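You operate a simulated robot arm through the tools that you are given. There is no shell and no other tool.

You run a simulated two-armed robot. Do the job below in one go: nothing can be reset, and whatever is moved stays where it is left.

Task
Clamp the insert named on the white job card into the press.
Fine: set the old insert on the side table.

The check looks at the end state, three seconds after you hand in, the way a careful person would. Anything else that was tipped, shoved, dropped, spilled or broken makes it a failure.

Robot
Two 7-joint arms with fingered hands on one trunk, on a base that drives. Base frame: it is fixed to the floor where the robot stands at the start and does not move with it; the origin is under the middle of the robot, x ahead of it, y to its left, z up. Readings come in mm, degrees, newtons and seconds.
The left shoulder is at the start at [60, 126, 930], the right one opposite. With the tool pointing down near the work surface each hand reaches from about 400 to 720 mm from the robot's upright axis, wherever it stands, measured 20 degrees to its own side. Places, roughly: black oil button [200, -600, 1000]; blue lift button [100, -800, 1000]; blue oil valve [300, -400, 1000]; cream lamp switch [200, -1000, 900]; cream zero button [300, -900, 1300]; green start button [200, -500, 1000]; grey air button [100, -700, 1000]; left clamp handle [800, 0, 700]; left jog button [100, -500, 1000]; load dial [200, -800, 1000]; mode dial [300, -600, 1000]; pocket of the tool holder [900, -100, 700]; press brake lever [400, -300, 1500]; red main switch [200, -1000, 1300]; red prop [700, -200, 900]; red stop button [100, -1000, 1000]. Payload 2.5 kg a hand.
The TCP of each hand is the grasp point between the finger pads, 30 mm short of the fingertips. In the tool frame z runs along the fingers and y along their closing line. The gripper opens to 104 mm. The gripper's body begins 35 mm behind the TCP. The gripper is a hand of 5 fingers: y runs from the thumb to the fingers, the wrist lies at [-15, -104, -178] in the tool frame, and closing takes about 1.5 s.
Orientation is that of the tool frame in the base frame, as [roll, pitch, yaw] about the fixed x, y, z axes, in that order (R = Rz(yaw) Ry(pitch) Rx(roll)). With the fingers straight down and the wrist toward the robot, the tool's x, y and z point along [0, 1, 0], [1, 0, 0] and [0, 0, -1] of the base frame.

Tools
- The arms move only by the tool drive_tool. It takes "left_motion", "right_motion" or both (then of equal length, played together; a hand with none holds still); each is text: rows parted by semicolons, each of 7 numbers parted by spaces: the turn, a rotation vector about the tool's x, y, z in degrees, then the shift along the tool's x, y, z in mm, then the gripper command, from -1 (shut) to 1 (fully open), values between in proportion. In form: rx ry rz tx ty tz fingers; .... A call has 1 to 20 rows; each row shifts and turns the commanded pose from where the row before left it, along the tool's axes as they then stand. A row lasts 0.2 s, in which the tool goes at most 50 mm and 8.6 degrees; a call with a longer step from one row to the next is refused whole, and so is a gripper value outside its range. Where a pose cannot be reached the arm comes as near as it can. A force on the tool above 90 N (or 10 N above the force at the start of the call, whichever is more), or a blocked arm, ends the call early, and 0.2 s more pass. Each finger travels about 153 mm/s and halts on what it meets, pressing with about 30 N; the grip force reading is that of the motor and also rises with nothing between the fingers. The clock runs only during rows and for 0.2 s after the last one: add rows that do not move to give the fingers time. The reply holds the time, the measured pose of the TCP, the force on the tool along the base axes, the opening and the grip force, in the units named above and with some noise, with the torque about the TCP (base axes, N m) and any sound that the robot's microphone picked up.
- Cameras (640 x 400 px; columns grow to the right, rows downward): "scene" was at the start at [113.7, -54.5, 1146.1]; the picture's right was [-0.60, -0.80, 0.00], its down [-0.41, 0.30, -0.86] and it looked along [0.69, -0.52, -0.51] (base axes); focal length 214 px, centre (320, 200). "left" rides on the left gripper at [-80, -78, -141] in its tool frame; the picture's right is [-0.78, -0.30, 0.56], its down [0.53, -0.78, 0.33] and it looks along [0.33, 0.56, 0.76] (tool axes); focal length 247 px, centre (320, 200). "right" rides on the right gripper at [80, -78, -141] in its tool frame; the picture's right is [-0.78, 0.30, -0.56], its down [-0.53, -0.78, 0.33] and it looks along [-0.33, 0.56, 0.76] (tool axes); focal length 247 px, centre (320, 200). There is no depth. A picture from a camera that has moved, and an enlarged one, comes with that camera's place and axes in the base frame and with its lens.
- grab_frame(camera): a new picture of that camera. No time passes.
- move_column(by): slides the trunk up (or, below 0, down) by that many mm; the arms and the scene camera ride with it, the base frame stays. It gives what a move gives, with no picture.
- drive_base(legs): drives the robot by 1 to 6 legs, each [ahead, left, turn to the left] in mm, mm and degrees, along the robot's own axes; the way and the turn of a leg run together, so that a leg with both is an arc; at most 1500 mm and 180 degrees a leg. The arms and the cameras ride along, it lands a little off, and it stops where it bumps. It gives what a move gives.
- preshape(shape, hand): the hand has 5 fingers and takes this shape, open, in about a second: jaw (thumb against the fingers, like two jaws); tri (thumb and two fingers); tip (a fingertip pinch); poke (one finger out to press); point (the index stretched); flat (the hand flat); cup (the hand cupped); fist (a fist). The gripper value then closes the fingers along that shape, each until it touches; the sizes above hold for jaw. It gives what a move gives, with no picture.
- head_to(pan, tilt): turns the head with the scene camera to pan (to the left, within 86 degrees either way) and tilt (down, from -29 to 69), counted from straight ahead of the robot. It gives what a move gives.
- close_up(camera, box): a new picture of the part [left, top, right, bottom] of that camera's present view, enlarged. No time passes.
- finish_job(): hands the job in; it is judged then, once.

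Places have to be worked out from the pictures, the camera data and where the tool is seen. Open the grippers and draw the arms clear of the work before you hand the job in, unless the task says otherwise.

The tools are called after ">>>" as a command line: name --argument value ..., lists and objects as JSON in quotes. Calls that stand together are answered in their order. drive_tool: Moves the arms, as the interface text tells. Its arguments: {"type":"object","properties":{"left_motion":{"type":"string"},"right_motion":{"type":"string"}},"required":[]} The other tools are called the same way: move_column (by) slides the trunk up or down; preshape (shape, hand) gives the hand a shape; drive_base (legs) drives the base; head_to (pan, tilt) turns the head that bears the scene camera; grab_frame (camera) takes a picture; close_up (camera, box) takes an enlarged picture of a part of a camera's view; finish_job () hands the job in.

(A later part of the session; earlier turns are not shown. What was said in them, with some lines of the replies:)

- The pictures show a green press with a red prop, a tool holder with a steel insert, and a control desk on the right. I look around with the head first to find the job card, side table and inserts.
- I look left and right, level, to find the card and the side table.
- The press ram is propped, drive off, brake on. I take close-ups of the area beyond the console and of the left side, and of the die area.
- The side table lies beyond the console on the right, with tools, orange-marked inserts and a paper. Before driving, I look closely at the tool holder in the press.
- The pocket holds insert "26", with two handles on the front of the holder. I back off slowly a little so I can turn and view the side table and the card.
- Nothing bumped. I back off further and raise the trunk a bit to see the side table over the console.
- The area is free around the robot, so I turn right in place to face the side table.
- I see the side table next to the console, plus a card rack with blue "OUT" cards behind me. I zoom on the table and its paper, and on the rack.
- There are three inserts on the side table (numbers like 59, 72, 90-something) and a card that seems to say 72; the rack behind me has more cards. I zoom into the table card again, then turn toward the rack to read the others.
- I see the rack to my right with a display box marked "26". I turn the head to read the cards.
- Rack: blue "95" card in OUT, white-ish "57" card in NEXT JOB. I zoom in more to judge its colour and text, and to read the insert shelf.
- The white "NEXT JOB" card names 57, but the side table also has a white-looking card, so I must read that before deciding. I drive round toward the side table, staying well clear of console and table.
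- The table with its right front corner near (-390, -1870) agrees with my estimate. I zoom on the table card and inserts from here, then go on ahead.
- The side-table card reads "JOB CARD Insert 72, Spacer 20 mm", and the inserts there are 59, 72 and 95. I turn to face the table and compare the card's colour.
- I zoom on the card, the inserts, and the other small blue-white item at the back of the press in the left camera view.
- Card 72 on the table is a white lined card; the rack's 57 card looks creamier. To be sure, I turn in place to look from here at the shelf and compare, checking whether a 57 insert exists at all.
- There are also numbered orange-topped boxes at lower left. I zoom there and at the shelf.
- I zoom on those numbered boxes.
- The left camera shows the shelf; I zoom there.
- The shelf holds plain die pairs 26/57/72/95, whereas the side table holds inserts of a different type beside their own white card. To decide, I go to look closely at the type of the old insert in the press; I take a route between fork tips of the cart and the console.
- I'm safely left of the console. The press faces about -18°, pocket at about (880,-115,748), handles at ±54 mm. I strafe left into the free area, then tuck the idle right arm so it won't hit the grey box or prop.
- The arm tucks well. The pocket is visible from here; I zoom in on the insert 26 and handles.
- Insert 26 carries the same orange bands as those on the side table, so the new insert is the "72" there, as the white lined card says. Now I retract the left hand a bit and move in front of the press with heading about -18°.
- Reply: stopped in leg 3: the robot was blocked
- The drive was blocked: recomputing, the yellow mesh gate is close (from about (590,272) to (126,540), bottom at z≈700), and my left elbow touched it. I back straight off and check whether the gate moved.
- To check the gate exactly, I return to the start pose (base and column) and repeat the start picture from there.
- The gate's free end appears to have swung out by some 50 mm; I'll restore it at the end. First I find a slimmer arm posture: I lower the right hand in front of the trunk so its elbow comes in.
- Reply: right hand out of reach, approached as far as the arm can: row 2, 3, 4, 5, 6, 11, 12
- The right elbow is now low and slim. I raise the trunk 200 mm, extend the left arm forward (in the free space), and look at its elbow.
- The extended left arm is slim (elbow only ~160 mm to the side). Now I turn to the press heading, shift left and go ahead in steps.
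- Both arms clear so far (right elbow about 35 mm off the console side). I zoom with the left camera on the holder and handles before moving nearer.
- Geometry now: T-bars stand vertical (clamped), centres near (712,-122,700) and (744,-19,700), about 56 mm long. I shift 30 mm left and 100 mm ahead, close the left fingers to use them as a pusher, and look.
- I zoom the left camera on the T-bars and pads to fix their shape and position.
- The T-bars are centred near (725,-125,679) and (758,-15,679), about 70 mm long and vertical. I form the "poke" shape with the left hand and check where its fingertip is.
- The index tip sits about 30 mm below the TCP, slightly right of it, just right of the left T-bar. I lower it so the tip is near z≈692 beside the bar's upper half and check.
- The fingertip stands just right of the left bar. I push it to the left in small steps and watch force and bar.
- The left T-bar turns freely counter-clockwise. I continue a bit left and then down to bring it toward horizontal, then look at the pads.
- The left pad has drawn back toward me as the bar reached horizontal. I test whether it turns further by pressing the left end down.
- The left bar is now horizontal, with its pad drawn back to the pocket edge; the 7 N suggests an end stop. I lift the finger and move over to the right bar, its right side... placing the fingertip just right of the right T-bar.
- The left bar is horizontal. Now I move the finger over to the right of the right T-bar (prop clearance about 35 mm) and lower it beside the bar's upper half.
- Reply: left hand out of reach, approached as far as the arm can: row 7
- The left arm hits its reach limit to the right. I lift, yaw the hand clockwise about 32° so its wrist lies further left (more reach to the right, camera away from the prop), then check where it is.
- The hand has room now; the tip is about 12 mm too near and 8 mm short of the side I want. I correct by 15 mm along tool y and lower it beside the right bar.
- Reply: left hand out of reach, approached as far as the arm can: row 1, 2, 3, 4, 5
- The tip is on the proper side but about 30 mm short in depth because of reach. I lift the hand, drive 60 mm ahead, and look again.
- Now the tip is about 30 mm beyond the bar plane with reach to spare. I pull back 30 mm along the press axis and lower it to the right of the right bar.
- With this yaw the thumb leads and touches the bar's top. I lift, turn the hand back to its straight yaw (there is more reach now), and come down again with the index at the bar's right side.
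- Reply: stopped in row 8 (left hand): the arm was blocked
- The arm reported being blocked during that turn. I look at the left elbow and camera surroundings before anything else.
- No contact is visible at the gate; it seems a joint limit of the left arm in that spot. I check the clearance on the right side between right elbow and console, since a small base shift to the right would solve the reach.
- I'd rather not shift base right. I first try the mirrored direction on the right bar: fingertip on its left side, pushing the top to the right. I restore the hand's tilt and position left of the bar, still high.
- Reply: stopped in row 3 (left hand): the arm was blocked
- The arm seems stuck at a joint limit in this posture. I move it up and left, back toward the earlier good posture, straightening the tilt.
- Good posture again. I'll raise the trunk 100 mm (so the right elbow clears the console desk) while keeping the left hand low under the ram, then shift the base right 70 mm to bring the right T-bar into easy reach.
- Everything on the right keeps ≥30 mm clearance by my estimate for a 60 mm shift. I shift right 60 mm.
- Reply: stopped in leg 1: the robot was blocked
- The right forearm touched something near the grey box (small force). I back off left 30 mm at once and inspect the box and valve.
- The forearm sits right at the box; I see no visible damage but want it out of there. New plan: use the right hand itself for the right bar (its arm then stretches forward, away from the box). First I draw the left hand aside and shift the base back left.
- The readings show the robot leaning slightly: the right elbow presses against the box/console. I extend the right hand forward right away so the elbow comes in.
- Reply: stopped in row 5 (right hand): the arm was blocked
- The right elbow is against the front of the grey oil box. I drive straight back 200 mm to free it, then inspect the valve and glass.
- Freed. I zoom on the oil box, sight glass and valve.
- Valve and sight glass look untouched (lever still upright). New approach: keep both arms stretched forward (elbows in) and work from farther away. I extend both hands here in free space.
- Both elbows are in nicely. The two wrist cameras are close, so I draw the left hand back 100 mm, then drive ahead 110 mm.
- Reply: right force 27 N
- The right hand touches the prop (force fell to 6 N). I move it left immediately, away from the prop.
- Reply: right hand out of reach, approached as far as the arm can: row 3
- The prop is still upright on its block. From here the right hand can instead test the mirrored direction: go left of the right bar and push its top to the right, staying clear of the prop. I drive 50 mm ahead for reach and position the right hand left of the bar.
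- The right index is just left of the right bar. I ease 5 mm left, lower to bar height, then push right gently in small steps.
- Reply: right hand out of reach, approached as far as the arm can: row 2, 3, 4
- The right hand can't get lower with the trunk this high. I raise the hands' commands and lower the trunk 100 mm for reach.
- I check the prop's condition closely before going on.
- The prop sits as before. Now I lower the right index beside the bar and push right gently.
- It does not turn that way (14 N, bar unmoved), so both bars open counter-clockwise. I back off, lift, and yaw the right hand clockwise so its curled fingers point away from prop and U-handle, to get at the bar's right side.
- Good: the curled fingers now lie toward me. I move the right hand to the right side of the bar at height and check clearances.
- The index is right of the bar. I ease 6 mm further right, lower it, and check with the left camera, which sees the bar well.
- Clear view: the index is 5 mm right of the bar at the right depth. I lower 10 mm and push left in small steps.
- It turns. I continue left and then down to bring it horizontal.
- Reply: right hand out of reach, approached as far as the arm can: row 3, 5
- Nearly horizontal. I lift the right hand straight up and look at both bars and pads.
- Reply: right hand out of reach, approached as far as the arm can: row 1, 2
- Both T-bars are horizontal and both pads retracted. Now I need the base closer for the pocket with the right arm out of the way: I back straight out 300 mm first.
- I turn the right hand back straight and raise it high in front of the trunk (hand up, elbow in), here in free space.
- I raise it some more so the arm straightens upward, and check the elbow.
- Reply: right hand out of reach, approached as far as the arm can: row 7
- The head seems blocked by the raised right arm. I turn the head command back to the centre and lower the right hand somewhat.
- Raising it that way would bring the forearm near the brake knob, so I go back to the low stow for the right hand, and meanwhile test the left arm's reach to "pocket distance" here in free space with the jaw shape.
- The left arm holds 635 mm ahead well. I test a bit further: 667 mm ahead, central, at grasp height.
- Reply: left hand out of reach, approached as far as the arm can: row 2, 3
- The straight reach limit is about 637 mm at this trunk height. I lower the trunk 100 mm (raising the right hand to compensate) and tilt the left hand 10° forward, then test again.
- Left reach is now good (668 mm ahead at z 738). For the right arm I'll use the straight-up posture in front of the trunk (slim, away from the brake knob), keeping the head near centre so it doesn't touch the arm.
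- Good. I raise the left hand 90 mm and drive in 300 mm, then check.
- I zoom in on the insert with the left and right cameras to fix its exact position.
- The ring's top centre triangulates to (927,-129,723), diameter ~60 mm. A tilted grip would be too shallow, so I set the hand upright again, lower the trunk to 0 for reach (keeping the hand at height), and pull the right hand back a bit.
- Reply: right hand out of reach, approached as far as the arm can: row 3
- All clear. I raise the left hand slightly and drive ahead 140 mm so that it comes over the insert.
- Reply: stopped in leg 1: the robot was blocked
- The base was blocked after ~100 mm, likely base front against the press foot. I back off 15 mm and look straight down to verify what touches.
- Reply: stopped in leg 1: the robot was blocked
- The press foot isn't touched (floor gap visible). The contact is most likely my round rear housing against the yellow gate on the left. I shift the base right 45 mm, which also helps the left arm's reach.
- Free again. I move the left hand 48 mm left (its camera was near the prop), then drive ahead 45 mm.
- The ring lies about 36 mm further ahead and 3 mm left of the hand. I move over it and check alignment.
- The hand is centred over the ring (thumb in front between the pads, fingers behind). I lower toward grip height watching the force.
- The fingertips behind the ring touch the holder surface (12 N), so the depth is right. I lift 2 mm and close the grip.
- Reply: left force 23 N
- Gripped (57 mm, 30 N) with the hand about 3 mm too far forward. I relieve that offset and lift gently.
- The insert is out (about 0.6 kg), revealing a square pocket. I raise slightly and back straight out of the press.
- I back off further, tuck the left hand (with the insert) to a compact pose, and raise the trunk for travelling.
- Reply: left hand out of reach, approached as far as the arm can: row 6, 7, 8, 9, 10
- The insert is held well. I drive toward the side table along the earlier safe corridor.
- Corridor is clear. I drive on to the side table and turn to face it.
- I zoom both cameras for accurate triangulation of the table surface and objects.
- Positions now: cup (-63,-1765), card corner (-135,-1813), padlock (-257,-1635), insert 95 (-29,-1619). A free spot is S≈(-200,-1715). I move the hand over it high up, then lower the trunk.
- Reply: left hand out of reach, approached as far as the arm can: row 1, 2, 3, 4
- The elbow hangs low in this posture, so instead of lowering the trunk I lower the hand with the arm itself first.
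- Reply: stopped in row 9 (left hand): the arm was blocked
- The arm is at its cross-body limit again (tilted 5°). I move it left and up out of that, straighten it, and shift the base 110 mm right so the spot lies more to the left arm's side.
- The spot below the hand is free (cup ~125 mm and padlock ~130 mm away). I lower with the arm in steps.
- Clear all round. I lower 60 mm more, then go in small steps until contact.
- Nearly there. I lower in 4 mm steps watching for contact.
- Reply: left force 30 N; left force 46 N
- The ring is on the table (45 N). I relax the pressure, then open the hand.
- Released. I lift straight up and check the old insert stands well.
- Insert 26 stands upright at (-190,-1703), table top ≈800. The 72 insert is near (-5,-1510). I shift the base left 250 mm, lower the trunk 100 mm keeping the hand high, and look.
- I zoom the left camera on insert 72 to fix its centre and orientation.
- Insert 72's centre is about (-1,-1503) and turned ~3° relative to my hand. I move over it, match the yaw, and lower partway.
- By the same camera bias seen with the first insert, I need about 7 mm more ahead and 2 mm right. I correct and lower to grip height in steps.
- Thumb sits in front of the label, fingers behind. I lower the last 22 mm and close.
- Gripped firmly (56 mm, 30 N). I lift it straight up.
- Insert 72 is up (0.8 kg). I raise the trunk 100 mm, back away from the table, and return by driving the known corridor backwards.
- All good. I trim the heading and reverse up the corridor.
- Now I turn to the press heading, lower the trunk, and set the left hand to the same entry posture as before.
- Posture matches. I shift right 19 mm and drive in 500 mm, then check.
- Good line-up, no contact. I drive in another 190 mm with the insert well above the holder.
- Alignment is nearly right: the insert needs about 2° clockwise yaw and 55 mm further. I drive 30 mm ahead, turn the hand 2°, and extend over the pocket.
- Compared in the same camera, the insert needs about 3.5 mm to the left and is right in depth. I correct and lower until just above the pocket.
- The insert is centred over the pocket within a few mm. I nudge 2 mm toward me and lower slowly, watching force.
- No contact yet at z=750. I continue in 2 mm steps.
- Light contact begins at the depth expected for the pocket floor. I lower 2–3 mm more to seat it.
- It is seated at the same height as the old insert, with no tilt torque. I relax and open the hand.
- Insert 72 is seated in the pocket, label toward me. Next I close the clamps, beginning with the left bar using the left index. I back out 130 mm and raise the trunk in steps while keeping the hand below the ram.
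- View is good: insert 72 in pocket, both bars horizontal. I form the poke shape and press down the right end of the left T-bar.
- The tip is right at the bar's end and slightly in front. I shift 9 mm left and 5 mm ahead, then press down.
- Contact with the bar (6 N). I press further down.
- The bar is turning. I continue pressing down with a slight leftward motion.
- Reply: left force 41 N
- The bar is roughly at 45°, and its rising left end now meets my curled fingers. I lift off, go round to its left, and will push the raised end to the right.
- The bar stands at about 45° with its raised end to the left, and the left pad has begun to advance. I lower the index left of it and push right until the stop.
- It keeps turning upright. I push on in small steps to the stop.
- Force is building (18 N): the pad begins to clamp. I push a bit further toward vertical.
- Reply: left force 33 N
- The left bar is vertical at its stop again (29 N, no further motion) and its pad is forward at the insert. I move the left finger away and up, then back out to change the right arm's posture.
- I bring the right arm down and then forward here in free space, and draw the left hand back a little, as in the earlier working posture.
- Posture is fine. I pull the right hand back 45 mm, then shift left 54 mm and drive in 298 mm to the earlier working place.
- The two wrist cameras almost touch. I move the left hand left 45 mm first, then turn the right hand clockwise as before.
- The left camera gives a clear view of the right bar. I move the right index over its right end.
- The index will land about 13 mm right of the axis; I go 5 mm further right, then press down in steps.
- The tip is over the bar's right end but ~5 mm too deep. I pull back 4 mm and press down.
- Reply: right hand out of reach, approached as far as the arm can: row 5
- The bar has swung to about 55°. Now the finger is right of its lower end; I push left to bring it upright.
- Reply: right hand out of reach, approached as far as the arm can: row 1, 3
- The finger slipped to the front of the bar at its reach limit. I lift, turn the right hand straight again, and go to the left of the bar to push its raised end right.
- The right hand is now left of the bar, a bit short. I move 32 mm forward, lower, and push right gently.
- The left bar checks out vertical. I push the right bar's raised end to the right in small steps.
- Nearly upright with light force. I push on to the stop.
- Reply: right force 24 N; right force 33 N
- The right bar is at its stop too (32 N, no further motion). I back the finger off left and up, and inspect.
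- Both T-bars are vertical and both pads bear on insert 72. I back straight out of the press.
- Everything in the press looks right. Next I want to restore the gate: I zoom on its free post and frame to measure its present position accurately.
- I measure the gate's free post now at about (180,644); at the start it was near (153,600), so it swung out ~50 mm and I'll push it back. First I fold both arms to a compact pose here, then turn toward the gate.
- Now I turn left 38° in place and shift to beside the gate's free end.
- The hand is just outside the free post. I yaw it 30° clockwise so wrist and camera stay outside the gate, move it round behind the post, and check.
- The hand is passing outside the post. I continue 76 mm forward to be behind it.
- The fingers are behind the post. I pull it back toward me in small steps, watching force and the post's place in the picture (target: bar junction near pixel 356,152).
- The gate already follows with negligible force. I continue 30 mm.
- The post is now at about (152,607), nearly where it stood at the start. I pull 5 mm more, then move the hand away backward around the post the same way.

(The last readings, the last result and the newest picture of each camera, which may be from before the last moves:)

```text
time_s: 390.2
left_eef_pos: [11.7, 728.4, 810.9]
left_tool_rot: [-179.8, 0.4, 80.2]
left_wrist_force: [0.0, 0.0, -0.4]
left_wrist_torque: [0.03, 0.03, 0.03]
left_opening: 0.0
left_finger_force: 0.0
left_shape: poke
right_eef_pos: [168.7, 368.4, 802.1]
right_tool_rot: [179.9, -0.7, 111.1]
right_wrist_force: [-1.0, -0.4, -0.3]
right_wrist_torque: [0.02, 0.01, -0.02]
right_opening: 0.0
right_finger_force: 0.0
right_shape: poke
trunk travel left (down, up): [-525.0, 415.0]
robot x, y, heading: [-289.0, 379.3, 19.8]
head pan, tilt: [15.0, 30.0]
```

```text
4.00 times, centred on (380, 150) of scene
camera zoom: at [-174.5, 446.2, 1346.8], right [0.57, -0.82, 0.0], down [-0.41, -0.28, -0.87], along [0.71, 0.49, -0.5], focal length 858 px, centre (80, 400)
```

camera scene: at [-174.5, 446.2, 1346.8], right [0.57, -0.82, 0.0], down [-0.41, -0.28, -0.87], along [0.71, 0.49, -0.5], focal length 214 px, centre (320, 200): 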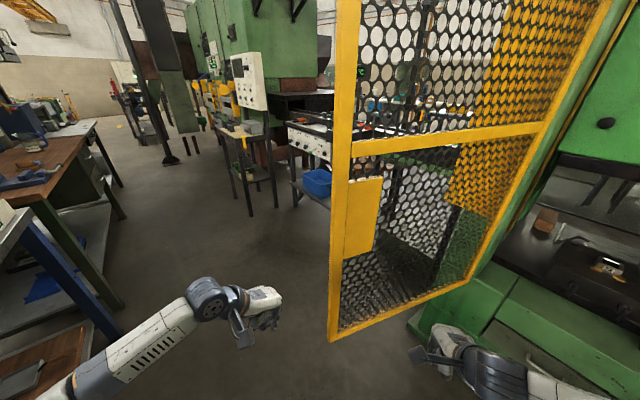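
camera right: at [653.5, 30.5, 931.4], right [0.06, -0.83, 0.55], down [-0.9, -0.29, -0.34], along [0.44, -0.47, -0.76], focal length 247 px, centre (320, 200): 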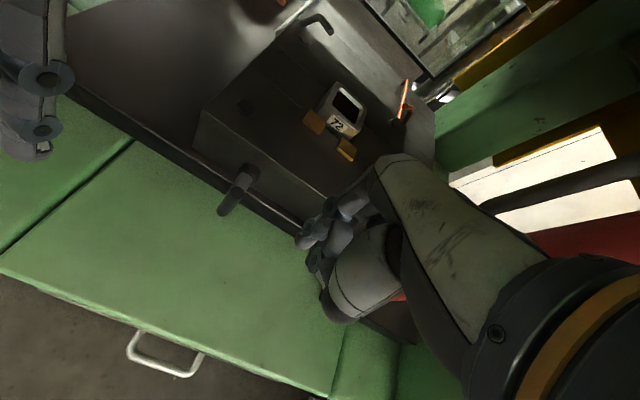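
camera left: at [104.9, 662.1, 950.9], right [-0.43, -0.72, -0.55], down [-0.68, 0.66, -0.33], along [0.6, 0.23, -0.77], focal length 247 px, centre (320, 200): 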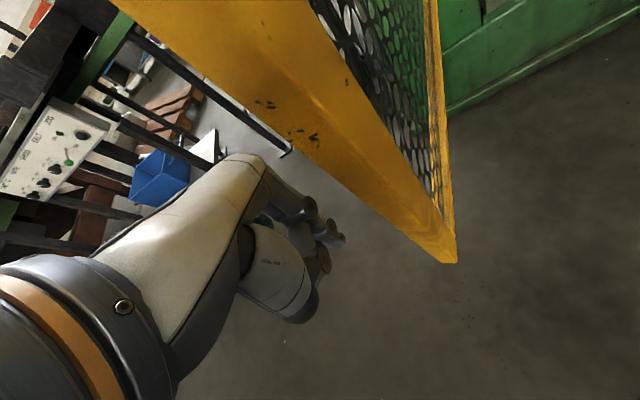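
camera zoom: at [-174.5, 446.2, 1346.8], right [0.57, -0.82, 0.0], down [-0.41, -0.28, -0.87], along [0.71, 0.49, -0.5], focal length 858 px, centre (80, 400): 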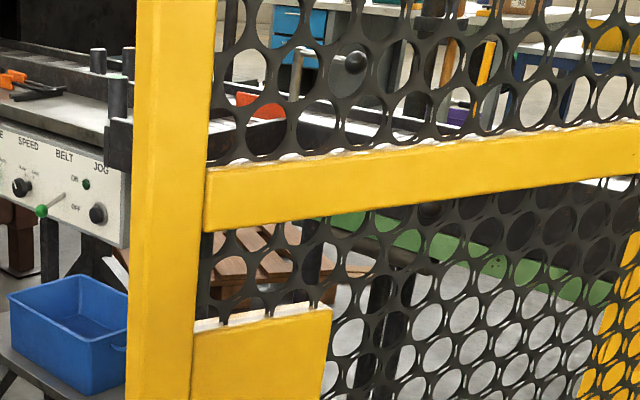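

The gate stays put. I straighten and retract the left hand, then drive back to the start pose, where I can compare the gate with the first picture.

>>> drive_tool --left_motion "0 0 -7.5 -15 0 0 -1; 0 0 -7.5 -20 0 0 -1; 0 0 -7.5 -20 0 0 -1; 0 0 -7.5 -15 0 0 -1; 0 0 0 0 0 0 -1"

>>> drive_base --legs '[[0, 0, -19.8], [0, -380, 0], [285, 0, 0]]'

>>> move_column --by -200

>>> head_to --pan 80 --tilt 25

>>> grab_frame --camera "scene"

```text
time_s: 391.4
left_eef_pos: [14.7, 659.7, 811.8]
left_tool_rot: [-179.5, 0.2, 110.2]
left_wrist_force: [0.4, 0.5, 0.3]
left_wrist_torque: [0.01, -0.02, -0.01]
left_opening: 0.0
left_finger_force: 0.0
left_shape: poke
right_eef_pos: [169.5, 368.7, 802.1]
right_tool_rot: [179.9, -0.5, 111.1]
right_wrist_force: [-0.2, -0.1, 0.1]
right_wrist_torque: [-0.01, 0.0, -0.02]
right_opening: 0.0
right_finger_force: 0.2
right_shape: poke
trunk travel left (down, up): [-525.0, 415.0]
robot x, y, heading: [-288.1, 384.4, 19.6]
head pan, tilt: [15.0, 30.0]
```

```text
time_s: 396.5
left_eef_pos: [376.2, 159.0, 810.6]
left_tool_rot: [-179.5, 0.2, 90.0]
left_wrist_force: [-0.6, -0.4, -1.4]
left_wrist_torque: [0.0, 0.01, 0.03]
left_opening: 0.2
left_finger_force: 0.1
left_shape: poke
right_eef_pos: [418.4, -168.4, 801.6]
right_tool_rot: [179.9, -0.6, 91.0]
right_wrist_force: [0.2, 0.5, 0.2]
right_wrist_torque: [0.0, 0.04, 0.01]
right_opening: 0.1
right_finger_force: 0.0
right_shape: poke
trunk travel left (down, up): [-525.0, 415.0]
robot x, y, heading: [-3.8, 3.1, -0.6]
head pan, tilt: [15.0, 30.0]
```

```text
time_s: 398.6
left_eef_pos: [373.5, 165.7, 607.9]
left_tool_rot: [-179.5, 1.3, 90.1]
left_wrist_force: [-0.2, -0.4, -0.4]
left_wrist_torque: [0.0, 0.01, -0.01]
left_opening: 0.1
left_finger_force: 0.0
left_shape: poke
right_eef_pos: [421.2, -157.7, 605.8]
right_tool_rot: [179.6, 0.3, 91.6]
right_wrist_force: [-0.3, 0.2, -0.2]
right_wrist_torque: [0.01, -0.01, 0.01]
right_opening: 0.2
right_finger_force: 0.1
right_shape: poke
trunk travel left (down, up): [-325.0, 615.0]
robot x, y, heading: [-8.9, 1.9, -0.5]
head pan, tilt: [15.0, 30.0]
```

```text
time_s: 400.0
left_eef_pos: [374.8, 164.6, 607.7]
left_tool_rot: [-179.5, 1.3, 90.1]
left_wrist_force: [-0.5, -0.4, 0.5]
left_wrist_torque: [0.02, -0.01, -0.02]
left_opening: 0.0
left_finger_force: 0.2
left_shape: poke
right_eef_pos: [420.7, -157.1, 604.9]
right_tool_rot: [179.7, 0.4, 91.6]
right_wrist_force: [-0.9, 0.5, 0.0]
right_wrist_torque: [-0.01, -0.03, 0.02]
right_opening: 0.0
right_finger_force: 0.0
right_shape: poke
trunk travel left (down, up): [-325.0, 615.0]
robot x, y, heading: [-1.3, 1.3, -0.7]
head pan, tilt: [80.0, 25.0]
```

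```text
taken
camera scene: at [52.6, 107.4, 1152.9], right [0.98, -0.18, 0.0], down [-0.08, -0.43, -0.9], along [0.17, 0.88, -0.44], focal length 214 px, centre (320, 200)
```

scene: 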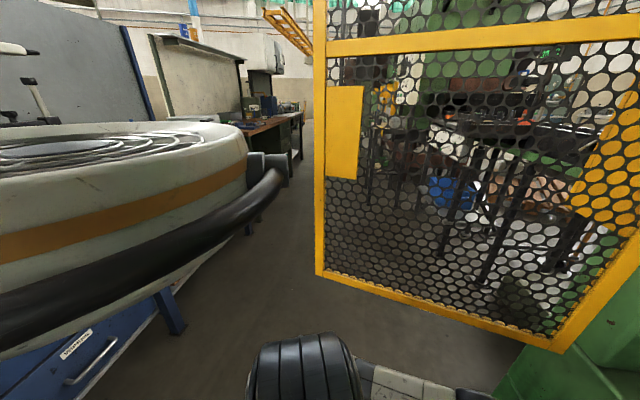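

The robot leans: lowering the trunk set the right elbow on the console edge. I raise the trunk again at once.

>>> move_column --by 150

>>> head_to --pan -65 --tilt 35

>>> grab_frame --camera "scene"

```text
time_s: 401.8
left_eef_pos: [374.3, 159.0, 760.8]
left_tool_rot: [-179.5, 0.2, 90.0]
left_wrist_force: [-0.3, 0.2, 0.2]
left_wrist_torque: [-0.03, -0.05, 0.0]
left_opening: 0.1
left_finger_force: 0.1
left_shape: poke
right_eef_pos: [418.5, -168.5, 751.8]
right_tool_rot: [179.8, -0.6, 91.0]
right_wrist_force: [-0.1, 0.4, -0.3]
right_wrist_torque: [0.03, 0.02, 0.0]
right_opening: 0.0
right_finger_force: 0.2
right_shape: poke
trunk travel left (down, up): [-475.0, 465.0]
robot x, y, heading: [-6.0, 3.1, -0.6]
head pan, tilt: [80.0, 25.0]
```

```text
time_s: 404.1
left_eef_pos: [374.3, 158.1, 760.6]
left_tool_rot: [-179.5, 0.2, 90.0]
left_wrist_force: [0.1, -0.1, -0.2]
left_wrist_torque: [0.0, 0.02, 0.02]
left_opening: 0.1
left_finger_force: 0.0
left_shape: poke
right_eef_pos: [419.0, -168.3, 751.4]
right_tool_rot: [179.8, -0.7, 91.0]
right_wrist_force: [-0.4, 0.7, 0.6]
right_wrist_torque: [0.01, 0.02, -0.01]
right_opening: 0.0
right_finger_force: 0.0
right_shape: poke
trunk travel left (down, up): [-475.0, 465.0]
robot x, y, heading: [-4.7, -0.7, -0.5]
head pan, tilt: [-65.0, 35.0]
```

```text
taken
camera scene: at [72.1, -79.4, 1289.0], right [-0.91, -0.41, 0.0], down [-0.24, 0.52, -0.82], along [0.34, -0.75, -0.57], focal length 214 px, centre (320, 200)
```

scene: 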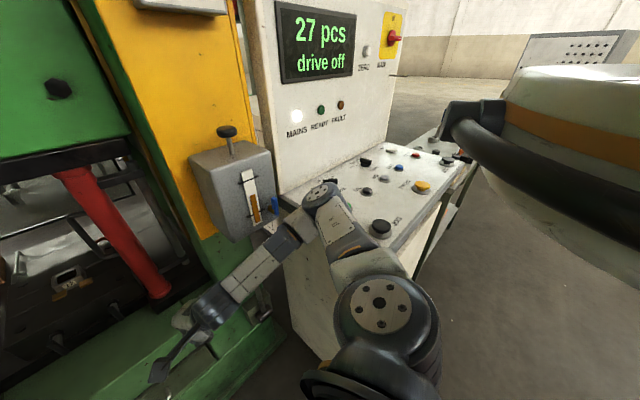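

Relieved. I back off 300 mm and check the console for any change.

>>> drive_base --legs '[[-300, 0, 0]]'

>>> head_to --pan -50 --tilt 25

>>> grab_frame --camera "scene"

>>> close_up --camera "scene" --box '[220, 130, 420, 255]'

```text
time_s: 406.1
left_eef_pos: [77.7, 162.9, 761.7]
left_tool_rot: [-179.5, 0.3, 90.2]
left_wrist_force: [-0.5, -1.5, 0.5]
left_wrist_torque: [0.01, -0.02, -0.03]
left_opening: 0.0
left_finger_force: 0.0
left_shape: poke
right_eef_pos: [122.4, -164.9, 752.1]
right_tool_rot: [179.8, -0.5, 91.2]
right_wrist_force: [0.5, -0.4, 0.4]
right_wrist_torque: [-0.01, 0.0, -0.03]
right_opening: 0.0
right_finger_force: 0.0
right_shape: poke
trunk travel left (down, up): [-475.0, 465.0]
robot x, y, heading: [-302.6, 2.0, -0.3]
head pan, tilt: [-65.0, 35.0]
```

```text
time_s: 406.9
left_eef_pos: [78.4, 162.1, 761.3]
left_tool_rot: [-179.5, 0.2, 90.3]
left_wrist_force: [-0.4, -0.1, -0.2]
left_wrist_torque: [0.04, 0.02, 0.02]
left_opening: 0.1
left_finger_force: 0.1
left_shape: poke
right_eef_pos: [123.3, -164.8, 751.9]
right_tool_rot: [179.8, -0.7, 91.1]
right_wrist_force: [-0.5, 0.0, -0.1]
right_wrist_torque: [0.02, 0.03, 0.03]
right_opening: 0.1
right_finger_force: 0.1
right_shape: poke
trunk travel left (down, up): [-475.0, 465.0]
robot x, y, heading: [-299.9, 3.8, -0.6]
head pan, tilt: [-50.0, 25.0]
```

```text
taken
camera scene: at [-202.2, -67.7, 1304.7], right [-0.77, -0.64, 0.0], down [-0.27, 0.33, -0.91], along [0.58, -0.7, -0.42], focal length 214 px, centre (320, 200)
```

scene: 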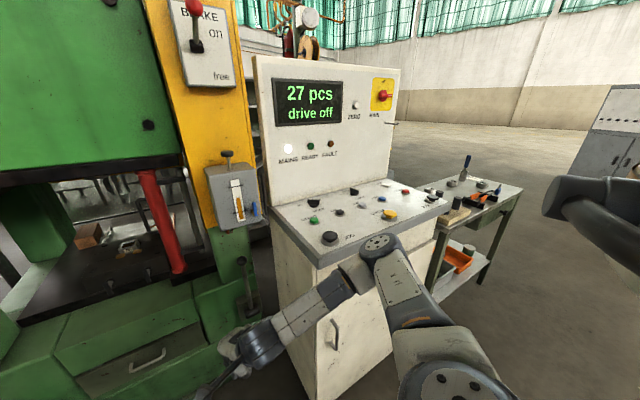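

```text
3.20 times, centred on (320, 192) of scene
camera zoom: at [-202.2, -67.7, 1304.7], right [-0.77, -0.64, 0.0], down [-0.27, 0.33, -0.91], along [0.58, -0.7, -0.42], focal length 686 px, centre (320, 224)
```

zoom: 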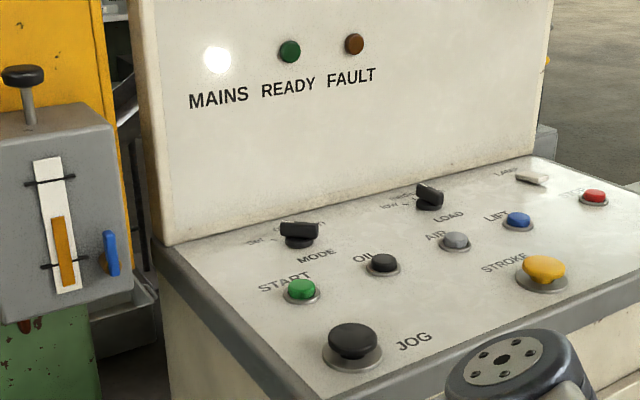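

Console, dials, display and valve are unchanged, and the gate is back near its start position. I open both hands and take a last look at the clamped insert and the side table.

>>> preshape --hand "left" --shape "jaw"

>>> preshape --hand "right" --shape "jaw"

>>> close_up --camera "scene" --box '[410, 140, 530, 230]'

>>> head_to --pan -5 --tilt 30

>>> grab_frame --camera "scene"

>>> close_up --camera "scene" --box '[280, 130, 400, 220]'

```text
time_s: 407.8
left_eef_pos: [76.5, 162.3, 760.6]
left_tool_rot: [-179.6, 0.1, 90.3]
left_wrist_force: [0.7, 0.2, 0.7]
left_wrist_torque: [0.03, -0.03, 0.02]
left_opening: 103.6
left_finger_force: 0.0
left_shape: jaw
right_eef_pos: [123.0, -164.7, 751.4]
right_tool_rot: [179.9, -0.5, 91.2]
right_wrist_force: [0.2, 0.2, -0.4]
right_wrist_torque: [0.04, 0.01, 0.01]
right_opening: 0.3
right_finger_force: 0.1
right_shape: poke
trunk travel left (down, up): [-475.0, 465.0]
robot x, y, heading: [-299.0, 4.9, -0.5]
head pan, tilt: [-50.0, 25.0]
```

```text
time_s: 408.6
left_eef_pos: [77.1, 162.8, 760.0]
left_tool_rot: [-179.5, 0.2, 90.2]
left_wrist_force: [0.5, -0.3, -0.7]
left_wrist_torque: [0.01, 0.0, 0.0]
left_opening: 104.1
left_finger_force: 0.0
left_shape: jaw
right_eef_pos: [123.7, -164.1, 751.1]
right_tool_rot: [179.8, -0.6, 91.2]
right_wrist_force: [-0.1, -0.1, -0.2]
right_wrist_torque: [-0.01, 0.0, -0.03]
right_opening: 104.1
right_finger_force: 0.0
right_shape: jaw
trunk travel left (down, up): [-475.0, 465.0]
robot x, y, heading: [-305.3, 4.9, -0.3]
head pan, tilt: [-50.0, 25.0]
```

```text
4.44 times, centred on (470, 185) of scene
camera zoom: at [-202.1, -67.6, 1304.7], right [-0.77, -0.64, 0.0], down [-0.27, 0.33, -0.91], along [0.58, -0.7, -0.42], focal length 953 px, centre (-347, 267)
```

zoom: 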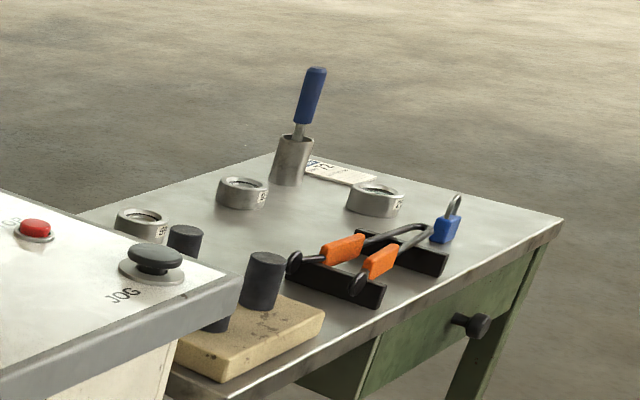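

```text
time_s: 409.8
left_eef_pos: [77.5, 164.3, 760.0]
left_tool_rot: [-179.5, 0.3, 90.2]
left_wrist_force: [-0.1, -0.6, -0.1]
left_wrist_torque: [0.0, 0.01, -0.01]
left_opening: 104.0
left_finger_force: 0.1
left_shape: jaw
right_eef_pos: [122.2, -164.6, 751.4]
right_tool_rot: [179.9, -0.7, 91.2]
right_wrist_force: [0.1, 0.4, 0.9]
right_wrist_torque: [0.0, -0.03, 0.01]
right_opening: 103.9
right_finger_force: 0.0
right_shape: jaw
trunk travel left (down, up): [-475.0, 465.0]
robot x, y, heading: [-304.8, 5.5, -0.6]
head pan, tilt: [-5.0, 30.0]
```

```text
taken
camera scene: at [-170.8, -5.2, 1296.8], right [-0.09, -1.0, 0.0], down [-0.5, 0.05, -0.87], along [0.86, -0.08, -0.5], focal length 214 px, centre (320, 200)
```

scene: 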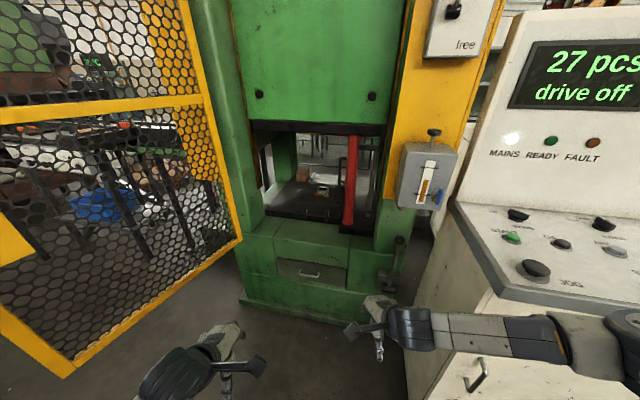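

```text
4.44 times, centred on (340, 175) of scene
camera zoom: at [-170.8, -5.2, 1296.8], right [-0.09, -1.0, 0.0], down [-0.5, 0.05, -0.87], along [0.86, -0.08, -0.5], focal length 953 px, centre (231, 311)
```

zoom: 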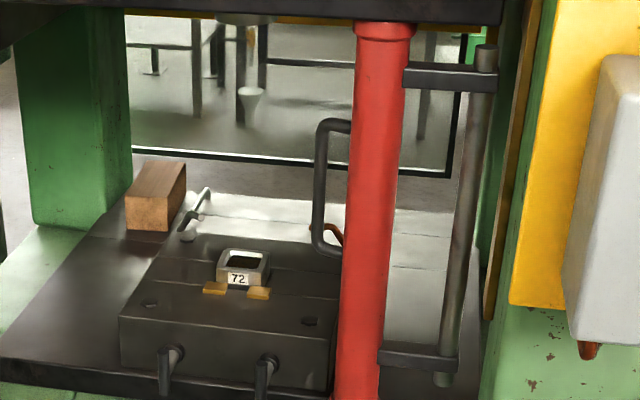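

Insert 72 sits in the pocket with both bars vertical and the pads on it. Insert 26 stands on the side table, both hands are open and clear, and everything else looks in place. I hand in.

>>> finish_job

```text
The job is handed in.
```

I clamped insert 72 into the press, put the old insert 26 on the side table and handed the job in. In the last pictures both clamp bars were vertical with the pads on the insert, and 26 was upright and clear of the other items. Both hands were open and clear of the work.

**Which card:** there were two candidates. I used the white lined card on the side table, which names insert 72. The rack behind the robot also holds a cream-coloured "NEXT JOB" card that names insert 57. I chose 72 because the inserts on the side table have the same orange bands as the old 26, while the ones by the rack do not.

**Contacts along the way:**
- **Yellow mesh gate:** the robot swung its free end outward by about 50 mm. I pushed it back to within about 10 mm of where I estimate it started.
- **Red prop:** the right hand pressed against something beside it with up to 25 N, either the prop or the U-shaped handle next to it. The prop looked unmoved afterwards.
- **Grey oil box:** the right arm touched it twice. The valve lever and sight glass looked unchanged.
- **Console:** the right elbow rested on its edge near the end. The display still read "drive off", and the dials and buttons looked unchanged.
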